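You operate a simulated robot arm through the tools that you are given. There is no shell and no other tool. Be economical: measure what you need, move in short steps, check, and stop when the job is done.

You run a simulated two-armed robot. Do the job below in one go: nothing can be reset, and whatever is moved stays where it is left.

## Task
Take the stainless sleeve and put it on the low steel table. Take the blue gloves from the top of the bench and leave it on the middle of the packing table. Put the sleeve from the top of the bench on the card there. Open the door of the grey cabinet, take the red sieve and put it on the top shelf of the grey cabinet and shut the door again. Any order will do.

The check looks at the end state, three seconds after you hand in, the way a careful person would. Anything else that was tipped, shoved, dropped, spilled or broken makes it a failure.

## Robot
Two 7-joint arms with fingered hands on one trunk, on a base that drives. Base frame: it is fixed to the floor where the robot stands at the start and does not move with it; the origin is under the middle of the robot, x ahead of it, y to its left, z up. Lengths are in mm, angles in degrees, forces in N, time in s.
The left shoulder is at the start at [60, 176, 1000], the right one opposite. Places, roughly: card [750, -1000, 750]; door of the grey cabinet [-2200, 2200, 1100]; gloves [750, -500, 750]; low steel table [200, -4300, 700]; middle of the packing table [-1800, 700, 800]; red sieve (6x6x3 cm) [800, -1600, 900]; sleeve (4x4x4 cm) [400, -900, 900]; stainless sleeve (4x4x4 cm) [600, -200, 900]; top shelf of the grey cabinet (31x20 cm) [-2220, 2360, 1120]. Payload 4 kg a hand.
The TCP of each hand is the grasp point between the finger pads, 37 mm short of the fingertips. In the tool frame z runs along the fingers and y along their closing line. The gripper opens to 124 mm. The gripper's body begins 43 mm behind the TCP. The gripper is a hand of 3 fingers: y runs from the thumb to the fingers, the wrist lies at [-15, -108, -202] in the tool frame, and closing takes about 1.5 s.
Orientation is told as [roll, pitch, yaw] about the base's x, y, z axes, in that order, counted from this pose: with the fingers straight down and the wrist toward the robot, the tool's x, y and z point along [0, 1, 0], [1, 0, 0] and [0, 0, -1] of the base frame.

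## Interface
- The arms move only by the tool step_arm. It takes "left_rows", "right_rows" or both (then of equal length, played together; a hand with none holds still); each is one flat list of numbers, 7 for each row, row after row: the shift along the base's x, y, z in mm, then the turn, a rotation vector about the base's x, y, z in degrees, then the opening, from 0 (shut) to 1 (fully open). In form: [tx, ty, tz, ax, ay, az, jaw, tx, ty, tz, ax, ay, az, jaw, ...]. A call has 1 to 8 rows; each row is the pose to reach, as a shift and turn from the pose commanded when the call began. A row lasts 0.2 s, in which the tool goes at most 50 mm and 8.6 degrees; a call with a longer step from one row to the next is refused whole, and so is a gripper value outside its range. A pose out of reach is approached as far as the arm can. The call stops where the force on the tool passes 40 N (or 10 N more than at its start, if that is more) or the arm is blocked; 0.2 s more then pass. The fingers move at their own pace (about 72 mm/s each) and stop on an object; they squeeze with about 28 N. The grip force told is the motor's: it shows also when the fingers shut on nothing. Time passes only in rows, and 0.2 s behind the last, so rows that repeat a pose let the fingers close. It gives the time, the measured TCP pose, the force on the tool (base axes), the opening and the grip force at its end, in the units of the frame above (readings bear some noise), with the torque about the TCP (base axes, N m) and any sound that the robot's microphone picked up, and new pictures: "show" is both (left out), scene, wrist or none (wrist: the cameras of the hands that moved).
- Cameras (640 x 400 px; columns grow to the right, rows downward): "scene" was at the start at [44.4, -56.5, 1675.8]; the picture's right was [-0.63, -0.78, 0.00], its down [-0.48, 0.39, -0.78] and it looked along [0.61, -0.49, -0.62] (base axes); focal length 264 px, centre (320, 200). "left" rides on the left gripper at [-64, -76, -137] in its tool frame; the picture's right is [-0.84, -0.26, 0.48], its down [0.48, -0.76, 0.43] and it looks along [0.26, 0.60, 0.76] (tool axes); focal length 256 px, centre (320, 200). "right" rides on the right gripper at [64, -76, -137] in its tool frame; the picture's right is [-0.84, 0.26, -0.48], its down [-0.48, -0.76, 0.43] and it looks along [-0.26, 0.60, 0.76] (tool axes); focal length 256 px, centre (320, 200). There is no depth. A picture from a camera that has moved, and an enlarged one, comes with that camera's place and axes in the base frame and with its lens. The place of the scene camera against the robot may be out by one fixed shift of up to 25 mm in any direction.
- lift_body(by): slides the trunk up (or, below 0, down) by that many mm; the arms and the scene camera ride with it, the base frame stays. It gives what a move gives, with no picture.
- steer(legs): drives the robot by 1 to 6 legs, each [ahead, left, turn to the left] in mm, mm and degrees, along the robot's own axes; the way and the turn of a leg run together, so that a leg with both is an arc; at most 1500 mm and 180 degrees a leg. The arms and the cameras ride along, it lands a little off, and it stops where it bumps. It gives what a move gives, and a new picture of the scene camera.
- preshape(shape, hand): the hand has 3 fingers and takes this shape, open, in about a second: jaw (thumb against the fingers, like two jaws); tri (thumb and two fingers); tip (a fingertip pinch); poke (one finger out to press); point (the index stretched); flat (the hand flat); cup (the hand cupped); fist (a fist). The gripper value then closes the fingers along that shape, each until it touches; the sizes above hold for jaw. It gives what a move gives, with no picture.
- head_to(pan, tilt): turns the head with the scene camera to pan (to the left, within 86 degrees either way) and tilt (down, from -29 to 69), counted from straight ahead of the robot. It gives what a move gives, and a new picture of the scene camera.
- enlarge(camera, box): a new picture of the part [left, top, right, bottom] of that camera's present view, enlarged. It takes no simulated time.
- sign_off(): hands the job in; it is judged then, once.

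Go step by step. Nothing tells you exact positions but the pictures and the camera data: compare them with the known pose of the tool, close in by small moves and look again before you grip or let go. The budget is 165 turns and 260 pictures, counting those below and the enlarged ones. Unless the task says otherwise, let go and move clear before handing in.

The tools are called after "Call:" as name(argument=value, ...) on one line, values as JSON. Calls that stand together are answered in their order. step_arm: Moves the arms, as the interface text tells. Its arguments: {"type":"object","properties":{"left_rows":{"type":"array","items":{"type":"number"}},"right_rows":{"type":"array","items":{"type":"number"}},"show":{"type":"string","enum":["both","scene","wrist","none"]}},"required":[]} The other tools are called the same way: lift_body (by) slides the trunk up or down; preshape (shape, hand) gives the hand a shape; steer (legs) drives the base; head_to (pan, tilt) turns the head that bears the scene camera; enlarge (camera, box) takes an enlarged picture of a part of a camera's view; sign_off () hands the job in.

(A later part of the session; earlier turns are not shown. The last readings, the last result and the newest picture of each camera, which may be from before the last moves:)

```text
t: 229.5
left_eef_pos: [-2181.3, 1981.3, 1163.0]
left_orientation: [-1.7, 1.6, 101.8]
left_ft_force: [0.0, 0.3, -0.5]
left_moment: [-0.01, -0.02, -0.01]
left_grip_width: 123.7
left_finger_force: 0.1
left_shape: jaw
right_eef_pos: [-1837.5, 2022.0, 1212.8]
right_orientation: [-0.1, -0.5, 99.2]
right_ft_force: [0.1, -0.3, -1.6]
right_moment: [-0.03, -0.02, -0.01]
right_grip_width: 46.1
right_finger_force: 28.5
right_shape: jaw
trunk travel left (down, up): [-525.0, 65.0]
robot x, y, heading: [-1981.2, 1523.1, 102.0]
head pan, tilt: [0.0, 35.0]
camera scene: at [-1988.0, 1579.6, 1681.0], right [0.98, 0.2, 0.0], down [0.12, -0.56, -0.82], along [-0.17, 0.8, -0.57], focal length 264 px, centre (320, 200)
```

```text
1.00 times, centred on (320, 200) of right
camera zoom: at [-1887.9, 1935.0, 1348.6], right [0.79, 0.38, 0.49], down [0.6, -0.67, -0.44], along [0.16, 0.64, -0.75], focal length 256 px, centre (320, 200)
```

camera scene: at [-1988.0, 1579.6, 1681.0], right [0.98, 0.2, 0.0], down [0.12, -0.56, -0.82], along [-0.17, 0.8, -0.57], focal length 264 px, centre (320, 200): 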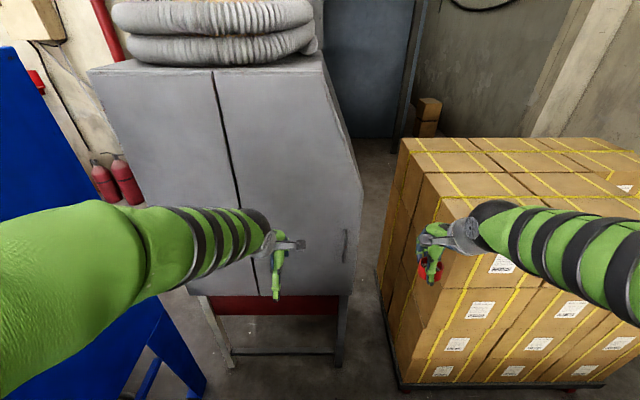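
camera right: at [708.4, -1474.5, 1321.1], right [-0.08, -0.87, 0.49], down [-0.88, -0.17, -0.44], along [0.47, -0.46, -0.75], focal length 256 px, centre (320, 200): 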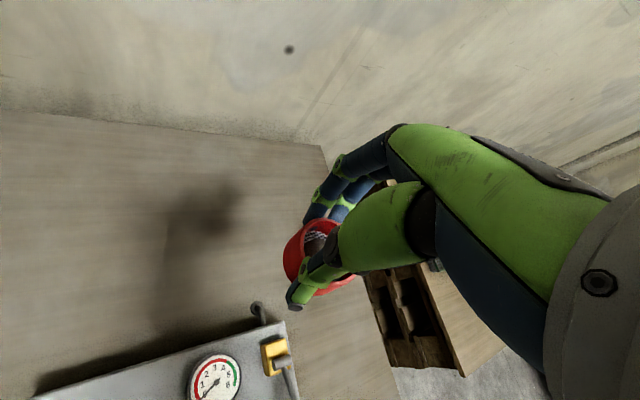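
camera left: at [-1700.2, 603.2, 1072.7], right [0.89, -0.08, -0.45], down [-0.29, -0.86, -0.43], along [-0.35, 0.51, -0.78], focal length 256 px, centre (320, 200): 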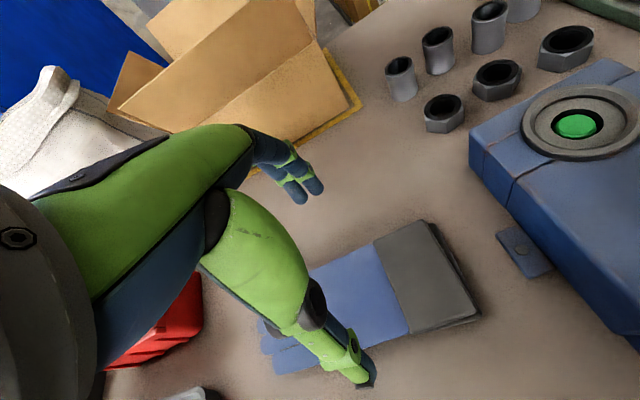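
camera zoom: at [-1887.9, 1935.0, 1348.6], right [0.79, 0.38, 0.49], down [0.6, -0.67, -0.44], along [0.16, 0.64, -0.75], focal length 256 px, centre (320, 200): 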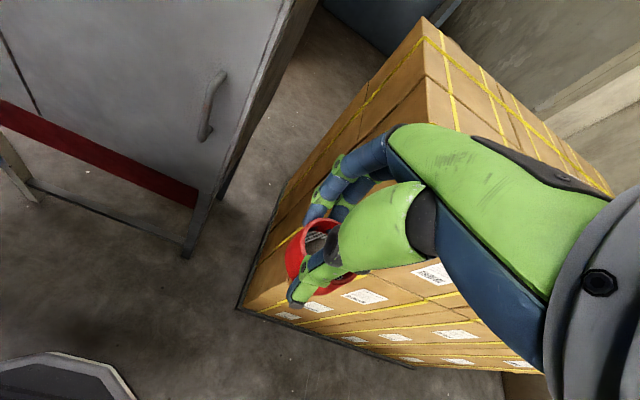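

Both wrist cameras agree: the handle is a vertical bar at [-2045, 2223] from z≈955 to 1090. I'll turn the left hand to point forward with its closing line horizontal, in two stages, well short of the door.

Call:
step_arm(left_rows=[2, -9, -5, 3.78, 5.82, -4.91, 1, 4, -18, -10, 7.56, 11.64, -9.82, 1, 6, -27, -15, 11.34, 17.46, -14.72, 1, 8, -36, -20, 15.11, 23.28, -19.63, 1, 10, -45, -25, 18.89, 29.1, -24.54, 1, 12, -54, -30, 22.67, 34.92, -29.45, 1, 13, -60, -35, 26.45, 40.74, -34.35, 1])

```text
t: 231.0
left_eef_pos: [-2128.8, 1970.2, 1161.2]
left_orientation: [27.5, -21.3, 64.2]
left_ft_force: [0.4, 0.4, 0.3]
left_moment: [0.04, -0.02, -0.02]
left_grip_width: 123.8
left_finger_force: 0.1
left_shape: jaw
left hand out of reach, approached as far as the arm can: row 5, 6, 7
right_eef_pos: [-1837.5, 2021.6, 1211.1]
right_orientation: [-0.1, -0.4, 99.2]
right_ft_force: [0.1, 0.3, -0.1]
right_moment: [-0.01, -0.01, 0.03]
right_grip_width: 45.9
right_finger_force: 28.3
right_shape: jaw
trunk travel left (down, up): [-525.0, 65.0]
robot x, y, heading: [-1984.1, 1522.8, 102.1]
head pan, tilt: [0.0, 35.0]
stopped in row 7 (left hand): the arm was blocked; the commanded pose is now the measured one
camera scene: at [-1988.1, 1580.0, 1680.9], right [0.98, 0.2, 0.0], down [0.12, -0.56, -0.82], along [-0.17, 0.8, -0.57], focal length 264 px, centre (320, 200)
camera left: at [-2065.8, 1824.3, 1218.2], right [0.49, -0.17, -0.85], down [-0.85, -0.31, -0.43], along [-0.19, 0.93, -0.3], focal length 256 px, centre (320, 200)
```

scene: 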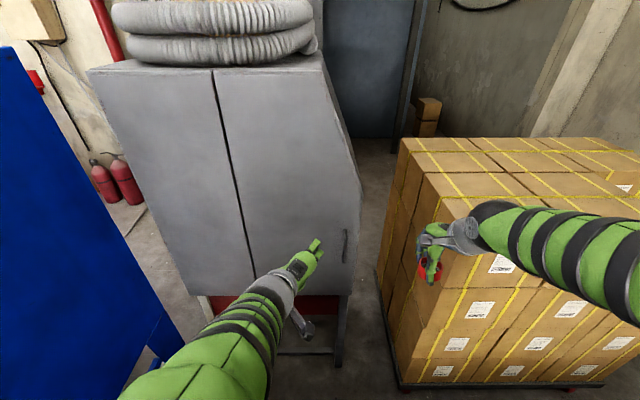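
left: 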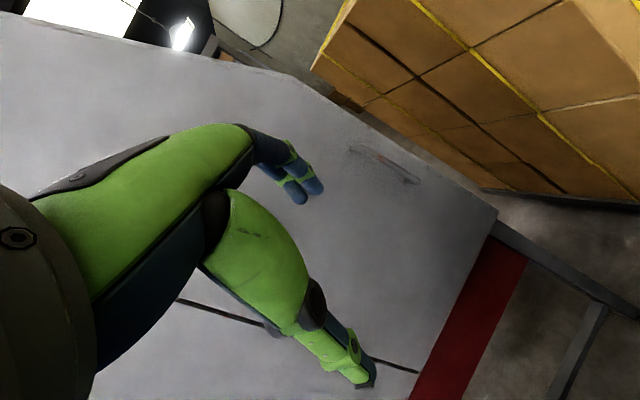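

The hand needs to be farther from my body to point forward. I'll move it toward the handle while finishing the rotation in steps.

Call:
step_arm(left_rows=[6, 40, -20, 0, 0, 0, 1, 13, 80, -45, 0, 0, 0, 1, 20, 120, -70, 4.1, 6, -3.85, 1, 27, 158, -95, 8.2, 12, -7.7, 1, 27, 158, -100, 12.3, 18, -11.55, 1, 27, 158, -100, 16.4, 24, -15.4, 1, 27, 158, -100, 20.5, 30, -19.2, 1, 27, 158, -100, 24.6, 36, -23.1, 1])

```text
t: 232.8
left_eef_pos: [-2101.9, 2126.8, 1061.0]
left_orientation: [72.2, -12.9, 25.9]
left_ft_force: [-0.2, 0.1, 0.0]
left_moment: [-0.01, 0.01, -0.01]
left_grip_width: 123.5
left_finger_force: 0.1
left_shape: jaw
right_eef_pos: [-1837.9, 2021.3, 1212.7]
right_orientation: [-0.1, -0.5, 99.2]
right_ft_force: [0.1, 0.2, -0.7]
right_moment: [0.04, -0.01, 0.0]
right_grip_width: 45.4
right_finger_force: 27.8
right_shape: jaw
trunk travel left (down, up): [-525.0, 65.0]
robot x, y, heading: [-1985.0, 1525.9, 101.8]
head pan, tilt: [0.0, 35.0]
camera scene: at [-1988.0, 1580.0, 1680.9], right [0.98, 0.2, 0.0], down [0.12, -0.56, -0.82], along [-0.17, 0.8, -0.57], focal length 264 px, centre (320, 200)
camera left: at [-2097.6, 1962.6, 1025.2], right [-0.12, 0.17, -0.98], down [-0.98, 0.15, 0.15], along [0.17, 0.97, 0.14], focal length 256 px, centre (320, 200)
```

scene: 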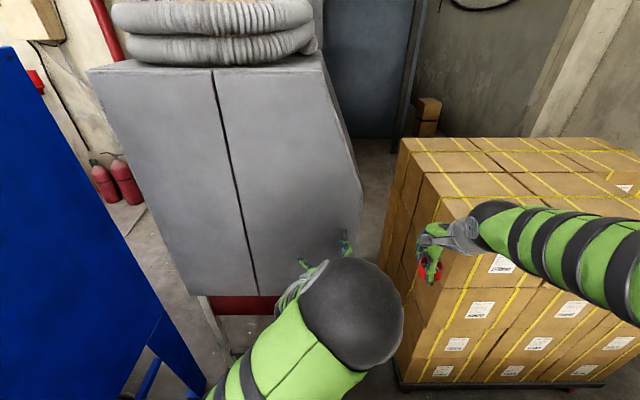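
left: 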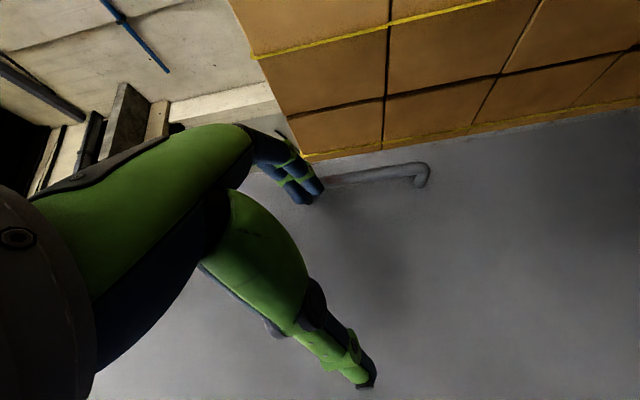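

Nearly there. I'll finish the rotation and centre the hand in front of the handle.

Call:
step_arm(left_rows=[20, 5, -12, 4.1, 6, -3.85, 1, 40, 10, -24, 8.2, 12, -7.7, 1, 60, 15, -35, 12.4, 18, -11.5, 1, 73, 20, -35, 12.4, 18, -11.5, 1, 73, 20, -35, 12.4, 18, -11.5, 1])

```text
t: 234.0
left_eef_pos: [-2030.4, 2147.4, 1025.2]
left_orientation: [89.7, 0.1, 12.4]
left_ft_force: [0.0, 0.3, -0.1]
left_moment: [0.02, -0.01, 0.02]
left_grip_width: 123.9
left_finger_force: 0.1
left_shape: jaw
right_eef_pos: [-1837.6, 2022.0, 1212.0]
right_orientation: [-0.1, -0.6, 99.1]
right_ft_force: [-0.2, 0.0, -1.7]
right_moment: [-0.01, 0.01, 0.02]
right_grip_width: 45.7
right_finger_force: 27.7
right_shape: jaw
trunk travel left (down, up): [-525.0, 65.0]
robot x, y, heading: [-1983.9, 1524.5, 101.8]
head pan, tilt: [0.0, 35.0]
camera scene: at [-1987.8, 1579.7, 1680.9], right [0.98, 0.2, 0.0], down [0.12, -0.56, -0.82], along [-0.17, 0.8, -0.57], focal length 264 px, centre (320, 200)
camera left: at [-2074.1, 1997.5, 962.0], right [-0.35, 0.41, -0.84], down [-0.84, 0.26, 0.48], along [0.42, 0.87, 0.25], focal length 256 px, centre (320, 200)
```

scene: 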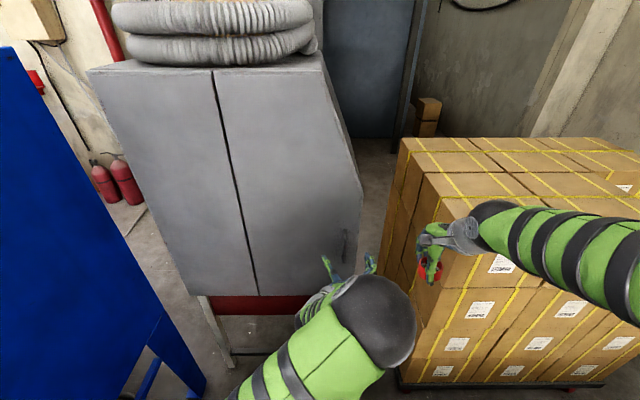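
left: 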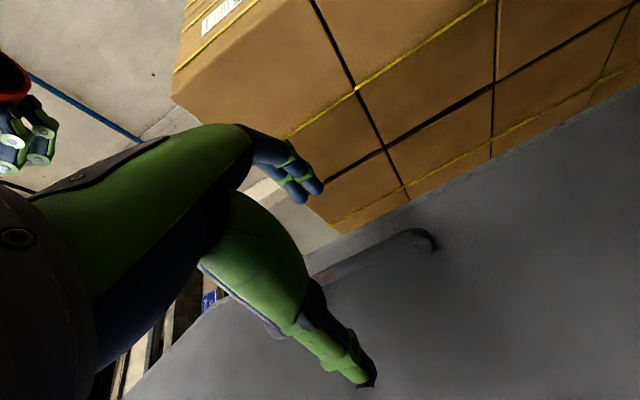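

The hand points straight at the handle and the geometry matches. Advancing onto the bar.

Call:
step_arm(left_rows=[-5, 20, 0, 0, 0, 0, 0.85, -9, 42, 0, 0, 0, 0, 0.8, -12, 64, 0, 0, 0, 0, 0.8, -12, 64, 0, 0, 0, 0, 0.8])

Call:
enlarge(camera="left", box=[240, 150, 480, 300])

```text
t: 235.0
left_eef_pos: [-2038.9, 2210.2, 1027.5]
left_orientation: [89.7, 0.0, 12.2]
left_ft_force: [8.7, -21.1, -0.9]
left_moment: [-0.1, -0.13, 1.4]
left_grip_width: 99.6
left_finger_force: 0.1
left_shape: jaw
right_eef_pos: [-1835.4, 2019.3, 1213.4]
right_orientation: [0.0, -0.6, 99.1]
right_ft_force: [0.0, -0.5, -0.7]
right_moment: [-0.04, 0.04, 0.01]
right_grip_width: 46.0
right_finger_force: 28.1
right_shape: jaw
trunk travel left (down, up): [-525.0, 65.0]
robot x, y, heading: [-1982.7, 1515.7, 101.8]
head pan, tilt: [0.0, 35.0]
camera scene: at [-1986.8, 1577.0, 1681.0], right [0.98, 0.2, 0.0], down [0.12, -0.56, -0.82], along [-0.17, 0.8, -0.57], focal length 264 px, centre (320, 200)
camera left: at [-2083.8, 2060.0, 963.8], right [-0.35, 0.41, -0.84], down [-0.83, 0.27, 0.48], along [0.42, 0.87, 0.25], focal length 256 px, centre (320, 200)
```

scene: 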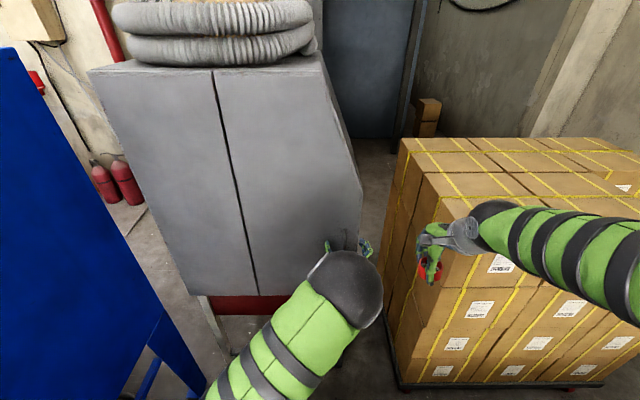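
left: 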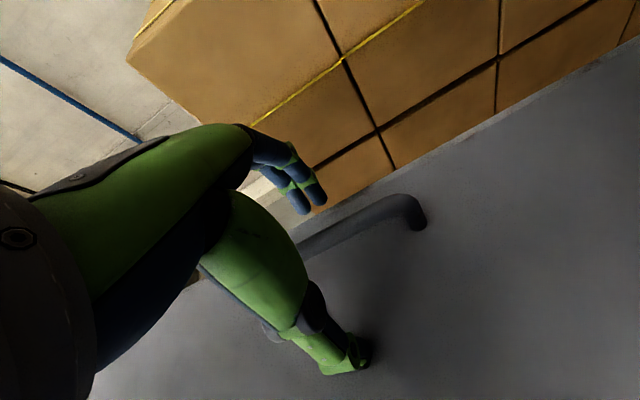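

```text
2.67 times, centred on (360, 225) of left
camera zoom: at [-2083.8, 2060.0, 963.8], right [-0.35, 0.41, -0.84], down [-0.83, 0.27, 0.48], along [0.42, 0.87, 0.25], focal length 683 px, centre (213, 133)
```

zoom: 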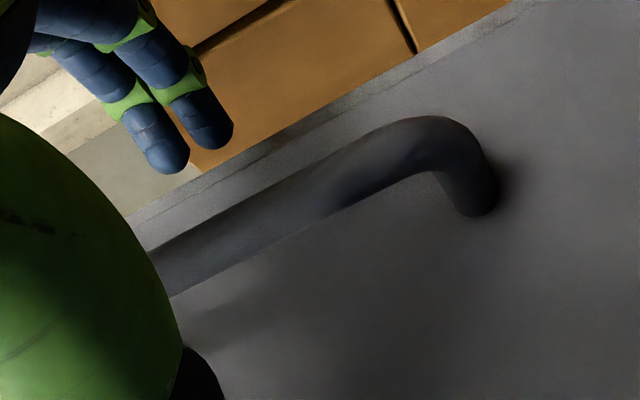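

The thumb tip touches the door face. I'll back off 7 mm and close on the bar.

Call:
step_arm(left_rows=[-2, -7, 0, 0, 0, 0, 0.7, -2, -7, 0, 0, 0, 0, 0.5, -2, -7, 0, 0, 0, 0, 0.3, -2, -7, 0, 0, 0, 0, 0.1, -2, -7, 0, 0, 0, 0, 0.05, -2, -7, 0, 0, 0, 0, 0.05, -2, -7, 0, 0, 0, 0, 0.05])

Call:
enlarge(camera="left", box=[240, 150, 480, 300])

```text
t: 236.6
left_eef_pos: [-2048.2, 2204.1, 1027.7]
left_orientation: [89.7, 0.0, 12.6]
left_ft_force: [-24.1, -11.1, -0.3]
left_moment: [-0.05, 0.01, 0.37]
left_grip_width: 4.6
left_finger_force: 28.0
left_shape: jaw
right_eef_pos: [-1839.2, 2020.7, 1212.4]
right_orientation: [-0.1, -0.4, 99.3]
right_ft_force: [-0.2, 0.0, -0.9]
right_moment: [0.01, 0.01, -0.02]
right_grip_width: 46.0
right_finger_force: 28.3
right_shape: jaw
trunk travel left (down, up): [-525.0, 65.0]
robot x, y, heading: [-1986.1, 1521.5, 101.8]
head pan, tilt: [0.0, 35.0]
camera scene: at [-1990.8, 1578.5, 1681.0], right [0.98, 0.2, 0.0], down [0.12, -0.56, -0.82], along [-0.17, 0.8, -0.57], focal length 264 px, centre (320, 200)
camera left: at [-2091.7, 2054.9, 963.4], right [-0.36, 0.41, -0.84], down [-0.84, 0.26, 0.48], along [0.42, 0.87, 0.25], focal length 256 px, centre (320, 200)
```

scene: 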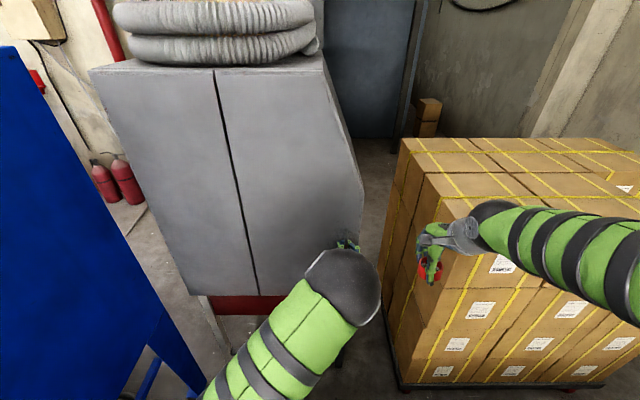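
left: 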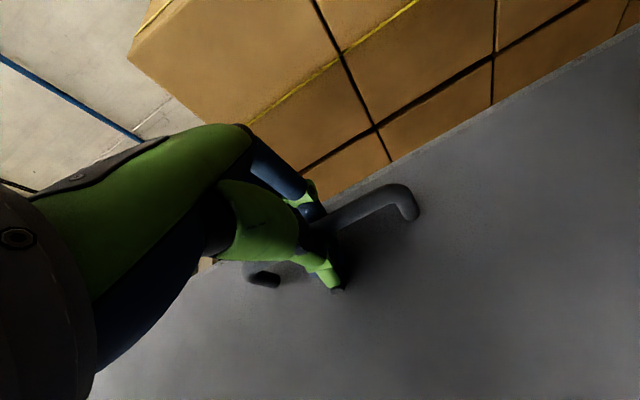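

```text
2.67 times, centred on (360, 225) of left
camera zoom: at [-2091.7, 2054.9, 963.4], right [-0.36, 0.41, -0.84], down [-0.84, 0.26, 0.48], along [0.42, 0.87, 0.25], focal length 683 px, centre (213, 133)
```

zoom: 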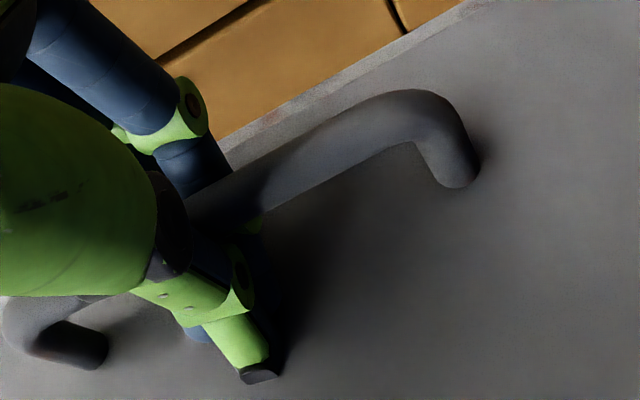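

The fingers are hooked round the bar. I'll start pulling along the door's arc, a little at first.

Call:
step_arm(left_rows=[1, -15, 0, 0, 0, -2, 0.05, 2.5, -29, 0, 0, 0, -5, 0.05, 2.5, -44, 0, 0, 0, -7, 0.05, 2.2, -59, 0, 0, 0, -10, 0.05, 2.2, -59, 0, 0, 0, -10, 0.05])

```text
t: 237.8
left_eef_pos: [-2044.5, 2146.1, 1027.6]
left_orientation: [89.9, -0.2, 2.7]
left_ft_force: [-32.8, 3.4, 0.3]
left_moment: [0.06, 0.06, 0.06]
left_grip_width: 6.2
left_finger_force: 27.5
left_shape: jaw
right_eef_pos: [-1840.5, 2021.4, 1212.1]
right_orientation: [-0.3, -0.6, 99.1]
right_ft_force: [0.9, 0.0, -1.6]
right_moment: [-0.01, -0.01, 0.0]
right_grip_width: 45.9
right_finger_force: 28.1
right_shape: jaw
trunk travel left (down, up): [-525.0, 65.0]
robot x, y, heading: [-1985.2, 1529.4, 102.0]
head pan, tilt: [0.0, 35.0]
camera scene: at [-1991.8, 1580.0, 1680.9], right [0.98, 0.2, 0.0], down [0.12, -0.56, -0.82], along [-0.17, 0.8, -0.57], focal length 264 px, centre (320, 200)
camera left: at [-2114.2, 2006.3, 962.8], right [-0.28, 0.47, -0.84], down [-0.78, 0.4, 0.48], along [0.56, 0.79, 0.25], focal length 256 px, centre (320, 200)
```

scene: 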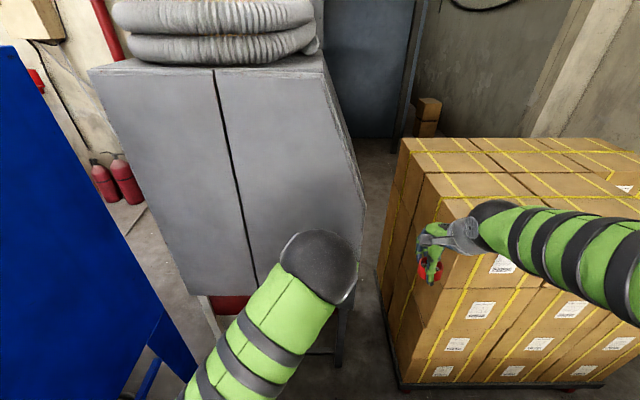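
left: 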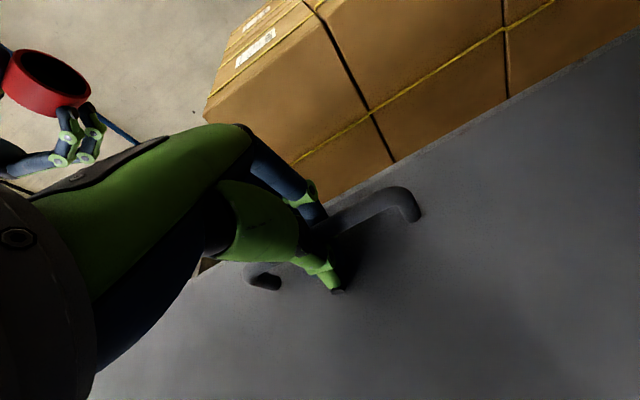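

The door is opening. There's a sideways load, so I'll relax left a few mm and continue the arc.

Call:
step_arm(left_rows=[-7, -4, 0, 0, 0, 0, 0.05, -10, -18, 0, 0, 0, -3, 0.05, -13, -33, 0, 0, 0, -6, 0.05, -17, -47, 0, 0, 0, -8, 0.05, -20, -62, 0, 0, 0, -10, 0.05, -24, -76, 0, 0, 0, -13, 0.05, -28, -90, 0, 0, 0, -15, 0.05, -28, -90, 0, 0, 0, -15, 0.05])

```text
t: 239.6
left_eef_pos: [-2069.2, 2055.4, 1027.8]
left_orientation: [89.7, -0.1, -12.6]
left_ft_force: [-15.0, 4.8, 0.7]
left_moment: [0.02, 0.04, 0.0]
left_grip_width: 3.5
left_finger_force: 28.1
left_shape: jaw
right_eef_pos: [-1839.2, 2021.8, 1213.3]
right_orientation: [-0.2, -0.5, 99.1]
right_ft_force: [-0.1, -0.3, -1.6]
right_moment: [0.01, -0.01, -0.02]
right_grip_width: 45.8
right_finger_force: 28.2
right_shape: jaw
trunk travel left (down, up): [-525.0, 65.0]
robot x, y, heading: [-1984.6, 1522.3, 101.5]
head pan, tilt: [0.0, 35.0]
camera scene: at [-1989.6, 1580.4, 1680.9], right [0.98, 0.2, 0.0], down [0.12, -0.56, -0.82], along [-0.17, 0.8, -0.57], focal length 264 px, centre (320, 200)
camera left: at [-2171.8, 1939.1, 962.5], right [-0.15, 0.52, -0.84], down [-0.65, 0.59, 0.48], along [0.75, 0.61, 0.25], focal length 256 px, centre (320, 200)
```

scene: 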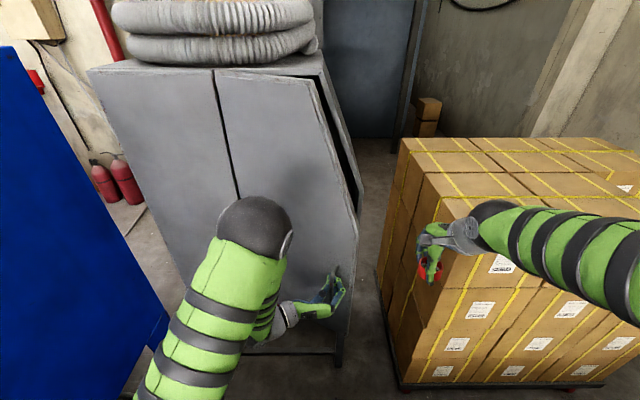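
left: 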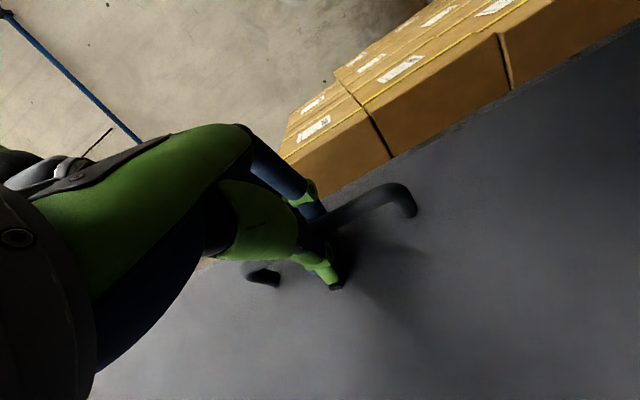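

The door swings as expected, with the hinge at the seam. I'll continue the arc to about 55°.

Call:
step_arm(left_rows=[-12, -28, 0, 0, 0, -4.5, 0.05, -26, -54, 0, 0, 0, -9, 0.05, -43, -80, 0, 0, 0, -13.5, 0.05, -61, -104, 0, 0, 0, -18, 0.05, -82, -126, 0, 0, 0, -22, 0.05, -104, -146, 0, 0, 0, -26, 0.05, -104, -146, 0, 0, 0, -26, 0.05])

```text
t: 241.2
left_eef_pos: [-2172.9, 1914.3, 1024.3]
left_orientation: [89.8, 0.0, -38.5]
left_ft_force: [-19.8, 26.4, 8.2]
left_moment: [0.08, 0.05, -0.02]
left_grip_width: 5.7
left_finger_force: 28.4
left_shape: jaw
right_eef_pos: [-1838.4, 2023.9, 1211.7]
right_orientation: [-0.2, -0.4, 99.1]
right_ft_force: [-0.1, -0.1, -1.3]
right_moment: [-0.05, 0.03, -0.01]
right_grip_width: 45.9
right_finger_force: 28.0
right_shape: jaw
trunk travel left (down, up): [-525.0, 65.0]
robot x, y, heading: [-1982.5, 1525.4, 101.9]
head pan, tilt: [0.0, 35.0]
camera scene: at [-1989.7, 1582.8, 1680.9], right [0.98, 0.2, 0.0], down [0.12, -0.56, -0.82], along [-0.17, 0.8, -0.58], focal length 264 px, centre (320, 200)
camera left: at [-2316.4, 1853.8, 960.9], right [0.1, 0.54, -0.84], down [-0.32, 0.81, 0.48], along [0.94, 0.23, 0.25], focal length 256 px, centre (320, 200)
```

scene: 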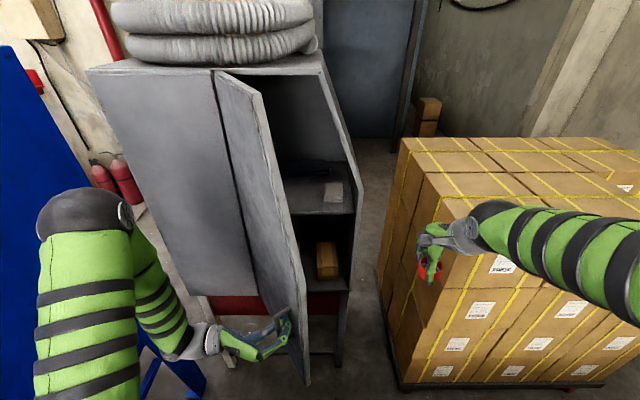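
left: 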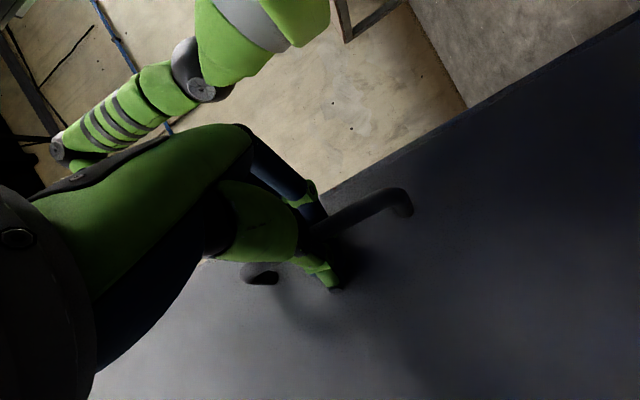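

The door is at about 55° and I can see the shelves inside. I'll open it to about 72° to clear the way.

Call:
step_arm(left_rows=[-17, -13, 0, 0, 0, -1, 0.05, -34, -25, 0, 0, 0, -3, 0.05, -52, -36, 0, 0, 0, -5, 0.05, -71, -45, 0, 0, 0, -7, 0.05, -88, -52, 0, 0, 0, -9, 0.05, -88, -52, 0, 0, 0, -9, 0.05])

Call:
enlarge(camera="scene", box=[200, 50, 400, 300])

```text
t: 242.5
left_eef_pos: [-2262.8, 1865.8, 1025.3]
left_orientation: [89.9, 0.4, -46.8]
left_ft_force: [-9.7, 28.7, 0.9]
left_moment: [0.06, 0.01, -0.02]
left_grip_width: 5.7
left_finger_force: 28.6
left_shape: jaw
right_eef_pos: [-1836.3, 2022.6, 1209.9]
right_orientation: [-0.1, -0.4, 99.1]
right_ft_force: [0.0, -0.8, -0.7]
right_moment: [0.01, 0.03, -0.01]
right_grip_width: 46.1
right_finger_force: 28.3
right_shape: jaw
trunk travel left (down, up): [-525.0, 65.0]
robot x, y, heading: [-1981.7, 1526.1, 101.6]
head pan, tilt: [0.0, 35.0]
stopped in row 6 (left hand): the force on the tool passed its limit (the readings are from after the stop); the commanded pose is now the measured one
camera scene: at [-1988.6, 1582.9, 1680.8], right [0.98, 0.2, 0.0], down [0.12, -0.56, -0.82], along [-0.17, 0.8, -0.58], focal length 264 px, centre (320, 200)
camera left: at [-2413.2, 1828.0, 961.9], right [0.17, 0.52, -0.84], down [-0.2, 0.85, 0.49], along [0.96, 0.08, 0.25], focal length 256 px, centre (320, 200)
```

scene: 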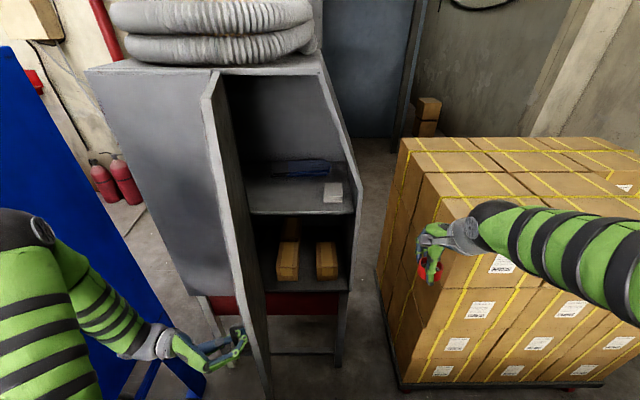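
left: 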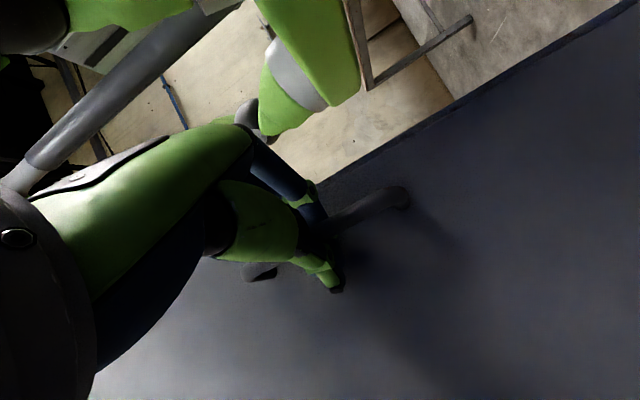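

```text
1.60 times, centred on (300, 175) of scene
camera zoom: at [-1988.6, 1582.9, 1680.8], right [0.98, 0.2, 0.0], down [0.12, -0.56, -0.82], along [-0.17, 0.8, -0.58], focal length 422 px, centre (352, 240)
```

zoom: 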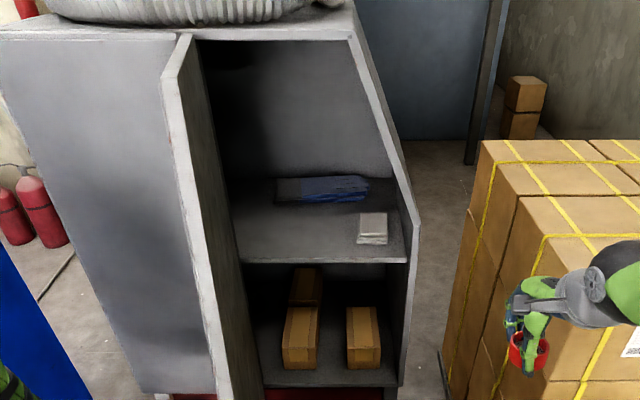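

The door is wide open. On the top shelf there are blue gloves at the back and a small stack at the right; the front middle is free (about e-centre, [-2240,2335]). I'll release the handle and draw the left hand back a little.

Call:
step_arm(left_rows=[2, 3, 0, 0, 0, 0, 0.3, 2, 3, 0, 0, 0, 0, 0.7, 2, 3, 0, 0, 0, 0, 0.9, 2, 3, 0, 0, 0, 0, 0.9, -8, -7, 0, 0, 0, 0, 0.9, -19, -17, 0, 0, 0, 0, 0.9, -31, -28, 0, 0, 0, 0, 0.9, -38, -35, 0, 0, 0, 0, 0.9])

```text
t: 244.3
left_eef_pos: [-2298.7, 1825.4, 1024.3]
left_orientation: [89.9, 0.0, -47.2]
left_ft_force: [0.8, -0.2, 0.0]
left_moment: [-0.04, 0.01, 0.02]
left_grip_width: 111.1
left_finger_force: 0.1
left_shape: jaw
right_eef_pos: [-1835.8, 2021.6, 1212.3]
right_orientation: [0.0, -0.4, 99.1]
right_ft_force: [-0.2, 0.2, -1.0]
right_moment: [-0.01, 0.02, 0.01]
right_grip_width: 45.7
right_finger_force: 27.5
right_shape: jaw
trunk travel left (down, up): [-525.0, 65.0]
robot x, y, heading: [-1982.2, 1526.6, 101.6]
head pan, tilt: [0.0, 35.0]
camera scene: at [-1988.0, 1579.9, 1680.9], right [0.98, 0.2, 0.0], down [0.12, -0.56, -0.82], along [-0.17, 0.8, -0.57], focal length 264 px, centre (320, 200)
camera left: at [-2449.3, 1788.7, 961.5], right [0.18, 0.52, -0.84], down [-0.2, 0.85, 0.48], along [0.96, 0.08, 0.25], focal length 256 px, centre (320, 200)
```

scene: 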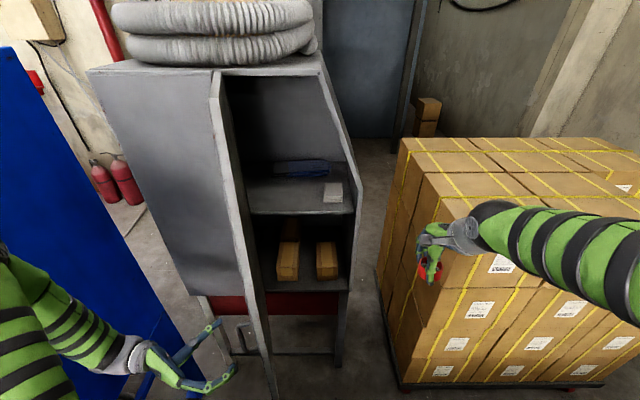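
left: 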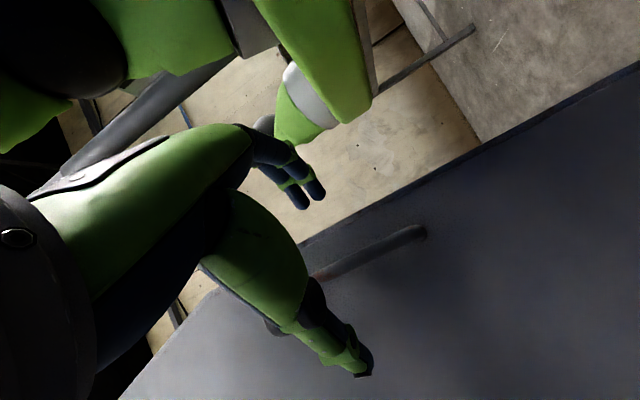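

The door stays open by itself. I'll raise the trunk a bit for reach and bring the sieve in front of the opening.

Call:
lift_body(by=60)

Call:
step_arm(right_rows=[-44, 6, -5, 0, 0, 3, 0.32, -88, 12, -10, 0, 0, 6, 0.32, -132, 18, -15, 0, 0, 9, 0.32, -176, 25, -22, 0, 0, 12, 0.32, -220, 32, -30, 0, 0, 15, 0.32, -264, 40, -40, 0, 0, 18, 0.32, -306, 47, -52, 0, 0, 20, 0.32])

```text
t: 245.3
left_eef_pos: [-2298.0, 1824.8, 1084.4]
left_orientation: [89.8, 0.1, -47.2]
left_ft_force: [-0.4, -0.1, 0.2]
left_moment: [0.0, 0.02, 0.01]
left_grip_width: 111.4
left_finger_force: 0.0
left_shape: jaw
right_eef_pos: [-1837.1, 2021.0, 1272.6]
right_orientation: [-0.1, -0.5, 99.1]
right_ft_force: [0.0, -0.1, -0.6]
right_moment: [0.0, -0.03, 0.03]
right_grip_width: 46.0
right_finger_force: 28.1
right_shape: jaw
trunk travel left (down, up): [-585.0, 5.0]
robot x, y, heading: [-1984.9, 1522.7, 101.8]
head pan, tilt: [0.0, 35.0]
```

```text
t: 246.9
left_eef_pos: [-2298.5, 1825.4, 1084.5]
left_orientation: [90.0, 0.1, -47.3]
left_ft_force: [-0.2, -0.5, 0.3]
left_moment: [-0.02, 0.03, 0.01]
left_grip_width: 111.3
left_finger_force: 0.0
left_shape: jaw
right_eef_pos: [-2148.0, 2068.8, 1219.1]
right_orientation: [-0.1, -0.5, 119.0]
right_ft_force: [1.1, 0.6, -0.6]
right_moment: [-0.01, 0.01, -0.03]
right_grip_width: 45.5
right_finger_force: 27.9
right_shape: jaw
trunk travel left (down, up): [-585.0, 5.0]
robot x, y, heading: [-1986.6, 1525.4, 101.6]
head pan, tilt: [0.0, 35.0]
camera scene: at [-1989.3, 1580.5, 1740.9], right [0.98, 0.2, 0.0], down [0.12, -0.56, -0.82], along [-0.17, 0.8, -0.57], focal length 264 px, centre (320, 200)
camera right: at [-2165.1, 1970.3, 1356.3], right [0.61, 0.63, 0.49], down [0.79, -0.43, -0.44], along [-0.07, 0.65, -0.76], focal length 256 px, centre (320, 200)
```

scene: 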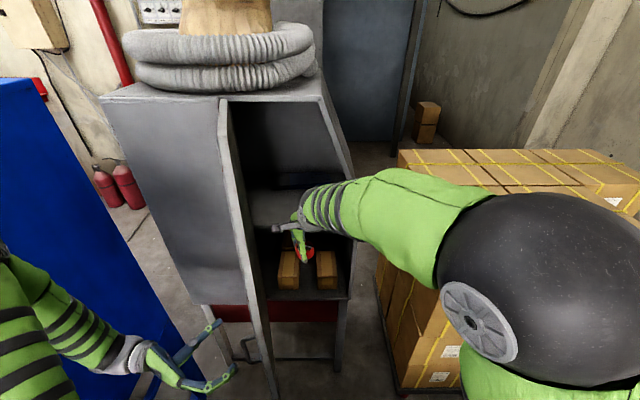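
right: 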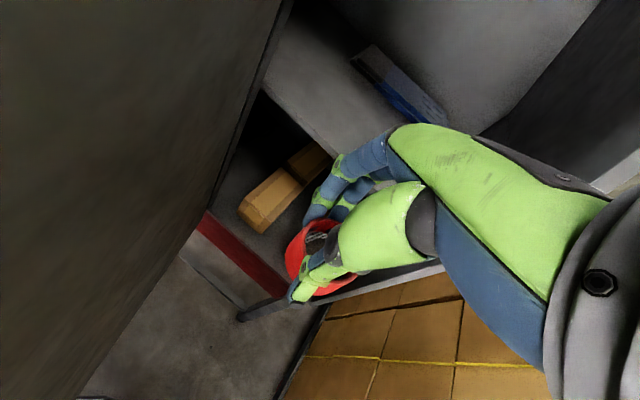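

The path in is clear and the sieve is above shelf level. I'll move it in part way and check.

Call:
step_arm(right_rows=[-15, 43, 0, 0, 0, 0, 0.32, -30, 87, 0, 0, 0, 0, 0.32, -45, 131, 0, 0, 0, 0, 0.32, -60, 175, 0, 0, 0, 0, 0.32])

```text
t: 247.9
left_eef_pos: [-2299.6, 1826.8, 1085.0]
left_orientation: [89.7, 0.1, -47.1]
left_ft_force: [0.3, 0.4, -0.2]
left_moment: [0.01, -0.01, 0.0]
left_grip_width: 111.3
left_finger_force: 0.1
left_shape: jaw
right_eef_pos: [-2204.4, 2246.7, 1218.6]
right_orientation: [-0.1, -0.5, 119.1]
right_ft_force: [0.0, 0.6, -1.9]
right_moment: [-0.01, 0.01, -0.02]
right_grip_width: 45.7
right_finger_force: 27.7
right_shape: jaw
trunk travel left (down, up): [-585.0, 5.0]
robot x, y, heading: [-1981.1, 1525.7, 101.7]
head pan, tilt: [0.0, 35.0]
camera scene: at [-1988.4, 1581.5, 1740.9], right [0.98, 0.2, 0.0], down [0.12, -0.56, -0.82], along [-0.17, 0.8, -0.57], focal length 264 px, centre (320, 200)
camera right: at [-2222.2, 2149.1, 1355.2], right [0.61, 0.63, 0.49], down [0.79, -0.43, -0.44], along [-0.07, 0.65, -0.76], focal length 256 px, centre (320, 200)
```

scene: 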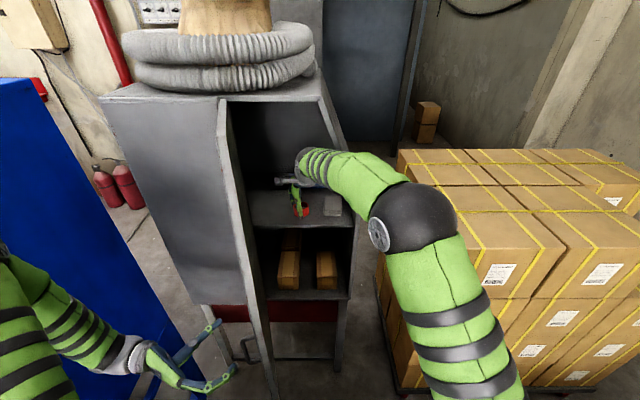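
right: 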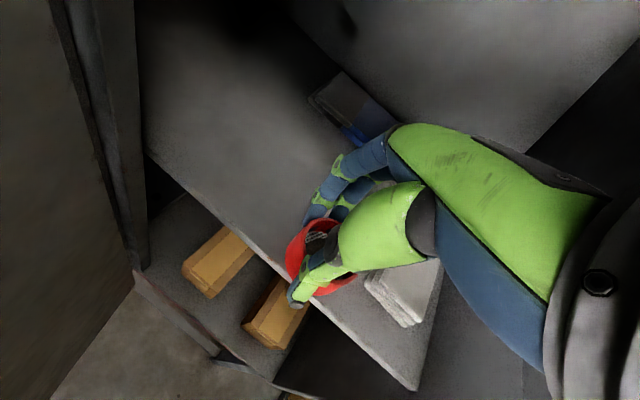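

Inside with room around it. I'll shift to the free middle of the shelf, at about [-2268,2330].

Call:
step_arm(right_rows=[-22, 28, 0, 0, 0, 0, 0.32, -43, 56, -5, 0, 0, 0, 0.32, -64, 83, -15, 0, 0, 0, 0.32, -64, 83, -30, 0, 0, 0, 0.32])

Call:
enlarge(camera="scene", box=[220, 130, 380, 230])

```text
t: 248.9
left_eef_pos: [-2297.9, 1825.3, 1084.3]
left_orientation: [89.9, 0.2, -47.2]
left_ft_force: [0.2, 0.0, 0.8]
left_moment: [-0.02, 0.0, -0.02]
left_grip_width: 111.4
left_finger_force: 0.1
left_shape: jaw
right_eef_pos: [-2265.4, 2326.7, 1190.4]
right_orientation: [0.0, -0.4, 119.1]
right_ft_force: [-0.1, 0.6, -0.6]
right_moment: [0.02, -0.01, -0.05]
right_grip_width: 45.5
right_finger_force: 27.9
right_shape: jaw
trunk travel left (down, up): [-585.0, 5.0]
robot x, y, heading: [-1982.5, 1525.9, 101.6]
head pan, tilt: [0.0, 35.0]
camera scene: at [-1987.3, 1578.7, 1741.1], right [0.98, 0.2, 0.0], down [0.12, -0.56, -0.82], along [-0.17, 0.8, -0.57], focal length 264 px, centre (320, 200)
camera right: at [-2284.4, 2227.6, 1326.8], right [0.61, 0.63, 0.49], down [0.79, -0.42, -0.44], along [-0.07, 0.65, -0.75], focal length 256 px, centre (320, 200)
```

scene: 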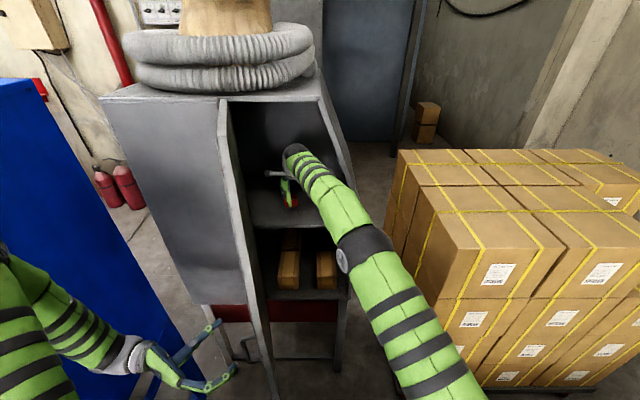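
right: 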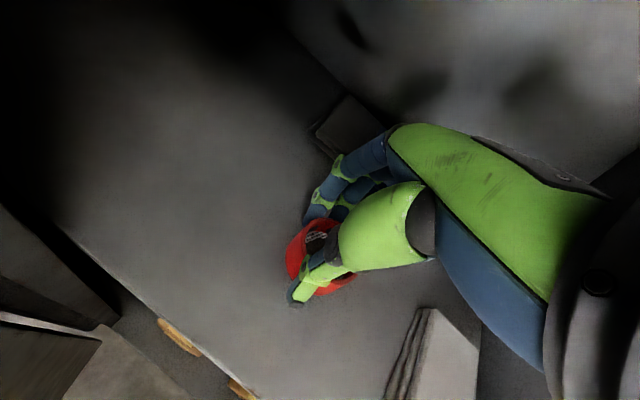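

```text
4.00 times, centred on (300, 180) of scene
camera zoom: at [-1987.3, 1578.7, 1741.1], right [0.98, 0.2, 0.0], down [0.12, -0.56, -0.82], along [-0.17, 0.8, -0.57], focal length 1054 px, centre (400, 280)
```

zoom: 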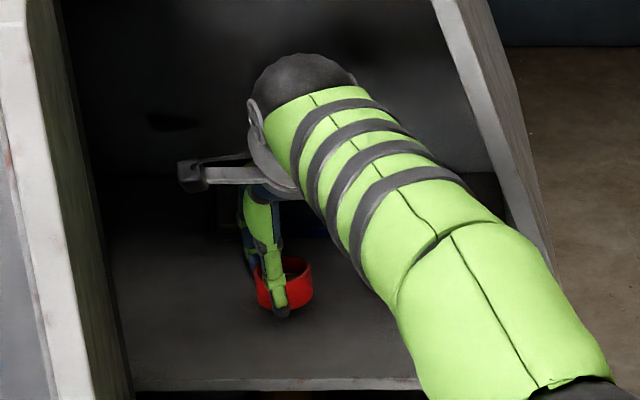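

The spot is free. Lowering gently until contact.

Call:
step_arm(right_rows=[0, 0, -8, 0, 0, 0, 0.32, 0, 0, -15, 0, 0, 0, 0.32, 0, 0, -15, 0, 0, 0, 0.32], show="none")

Call:
step_arm(right_rows=[0, 0, -4, 0, 0, 0, 0.32, 0, 0, -7, 0, 0, 0, 0.32, 0, 0, -7, 0, 0, 0, 0.32], show="wrist")

```text
t: 249.7
left_eef_pos: [-2298.2, 1826.3, 1084.1]
left_orientation: [89.8, 0.1, -47.1]
left_ft_force: [-0.1, -0.2, 0.8]
left_moment: [-0.02, 0.0, -0.01]
left_grip_width: 111.1
left_finger_force: 0.0
left_shape: jaw
right_eef_pos: [-2266.8, 2326.8, 1176.6]
right_orientation: [-0.1, -0.5, 119.1]
right_ft_force: [0.7, 0.0, -1.6]
right_moment: [-0.03, -0.01, -0.02]
right_grip_width: 45.5
right_finger_force: 28.2
right_shape: jaw
trunk travel left (down, up): [-585.0, 5.0]
robot x, y, heading: [-1978.9, 1524.6, 101.7]
head pan, tilt: [0.0, 35.0]
```

```text
t: 250.5
left_eef_pos: [-2298.8, 1825.8, 1085.7]
left_orientation: [89.9, 0.1, -47.2]
left_ft_force: [-0.3, 0.5, -0.1]
left_moment: [-0.02, 0.01, 0.0]
left_grip_width: 111.4
left_finger_force: 0.1
left_shape: jaw
right_eef_pos: [-2266.8, 2326.2, 1166.7]
right_orientation: [0.0, -0.5, 119.1]
right_ft_force: [0.5, -0.3, -1.0]
right_moment: [0.01, -0.04, 0.03]
right_grip_width: 45.4
right_finger_force: 27.9
right_shape: jaw
trunk travel left (down, up): [-585.0, 5.0]
robot x, y, heading: [-1984.5, 1527.2, 102.0]
head pan, tilt: [0.0, 35.0]
camera right: at [-2285.3, 2227.7, 1304.5], right [0.61, 0.63, 0.49], down [0.79, -0.43, -0.44], along [-0.07, 0.65, -0.75], focal length 256 px, centre (320, 200)
```

right: 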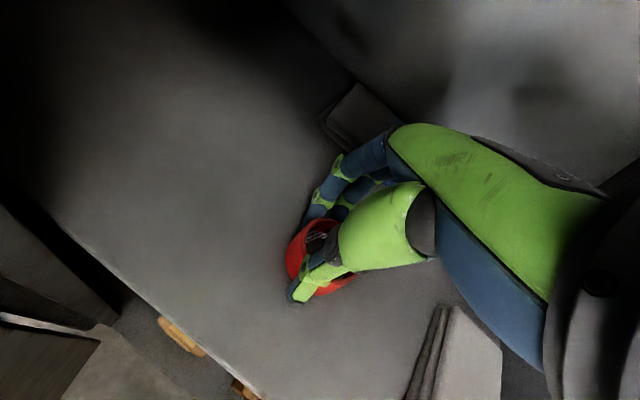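

Call:
step_arm(right_rows=[0, 0, -4, 0, 0, 0, 0.32, 0, 0, -7, 0, 0, 0, 0.32, 0, 0, -7, 0, 0, 0, 0.32], show="none")

Call:
step_arm(right_rows=[0, 0, -3, 0, 0, 0, 0.32, 0, 0, -6, 0, 0, 0, 0.32, 0, 0, -6, 0, 0, 0, 0.32], show="none")

```text
t: 251.3
left_eef_pos: [-2297.2, 1824.6, 1085.9]
left_orientation: [89.9, 0.2, -47.3]
left_ft_force: [-0.6, 0.0, -0.8]
left_moment: [0.0, -0.02, -0.03]
left_grip_width: 111.4
left_finger_force: 0.1
left_shape: jaw
right_eef_pos: [-2266.4, 2325.1, 1166.5]
right_orientation: [-0.1, -0.9, 119.1]
right_ft_force: [-1.1, 0.3, 19.9]
right_moment: [0.63, 0.35, 0.01]
right_grip_width: 46.0
right_finger_force: 27.5
right_shape: jaw
trunk travel left (down, up): [-585.0, 5.0]
robot x, y, heading: [-1981.4, 1527.1, 101.6]
head pan, tilt: [0.0, 35.0]
```

```text
t: 252.3
left_eef_pos: [-2297.8, 1824.7, 1085.2]
left_orientation: [90.0, 0.1, -47.2]
left_ft_force: [0.7, -0.3, 0.2]
left_moment: [0.0, 0.02, 0.01]
left_grip_width: 111.4
left_finger_force: 0.0
left_shape: jaw
right_eef_pos: [-2266.6, 2328.1, 1166.1]
right_orientation: [0.0, -1.6, 119.1]
right_ft_force: [1.0, -2.6, 16.5]
right_moment: [0.43, 0.2, 0.05]
right_grip_width: 46.7
right_finger_force: 28.1
right_shape: jaw
trunk travel left (down, up): [-585.0, 5.0]
robot x, y, heading: [-1979.2, 1525.6, 101.6]
head pan, tilt: [0.0, 35.0]
stopped in row 3 (right hand): the force on the tool passed its limit (the readings are from after the stop); the commanded pose is now the measured one
```

The sieve is down on the shelf. I'll release it gently.

Call:
step_arm(right_rows=[0, 0, 1, 0, 0, 0, 0.4, 0, 0, 1, 0, 0, 0, 0.48, 0, 0, 1, 0, 0, 0, 0.56, 0, 0, 1, 0, 0, 0, 0.64, 0, 0, 1, 0, 0, 0, 0.68, 0, 0, 1, 0, 0, 0, 0.68], show="wrist")

Call:
enlarge(camera="scene", box=[220, 130, 380, 230])

```text
t: 253.7
left_eef_pos: [-2298.8, 1825.5, 1086.6]
left_orientation: [89.8, 0.0, -47.3]
left_ft_force: [0.2, 0.0, 0.6]
left_moment: [0.01, -0.02, 0.02]
left_grip_width: 111.5
left_finger_force: 0.0
left_shape: jaw
right_eef_pos: [-2267.5, 2328.2, 1161.9]
right_orientation: [0.1, -1.1, 119.1]
right_ft_force: [-0.4, 0.3, -0.7]
right_moment: [0.01, 0.0, -0.01]
right_grip_width: 84.0
right_finger_force: 0.1
right_shape: jaw
trunk travel left (down, up): [-585.0, 5.0]
robot x, y, heading: [-1984.4, 1522.1, 101.7]
head pan, tilt: [0.0, 35.0]
camera right: at [-2284.4, 2227.9, 1298.1], right [0.61, 0.62, 0.49], down [0.79, -0.42, -0.45], along [-0.07, 0.66, -0.75], focal length 256 px, centre (320, 200)
```

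right: 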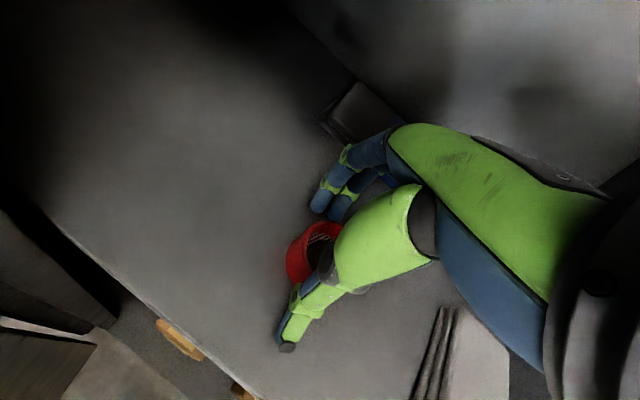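

```text
4.00 times, centred on (300, 180) of scene
camera zoom: at [-1988.1, 1580.0, 1740.9], right [0.98, 0.2, 0.0], down [0.12, -0.56, -0.82], along [-0.17, 0.8, -0.57], focal length 1054 px, centre (400, 280)
```

zoom: 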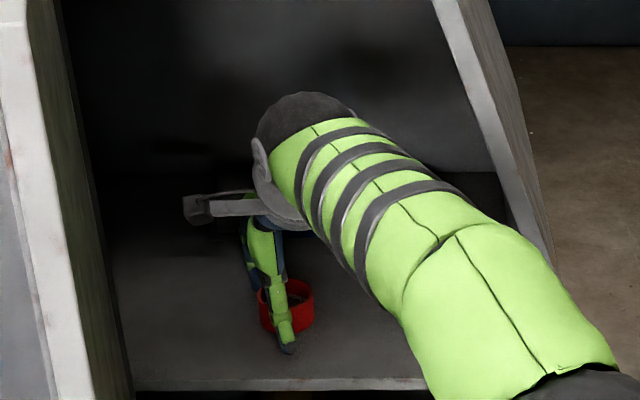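

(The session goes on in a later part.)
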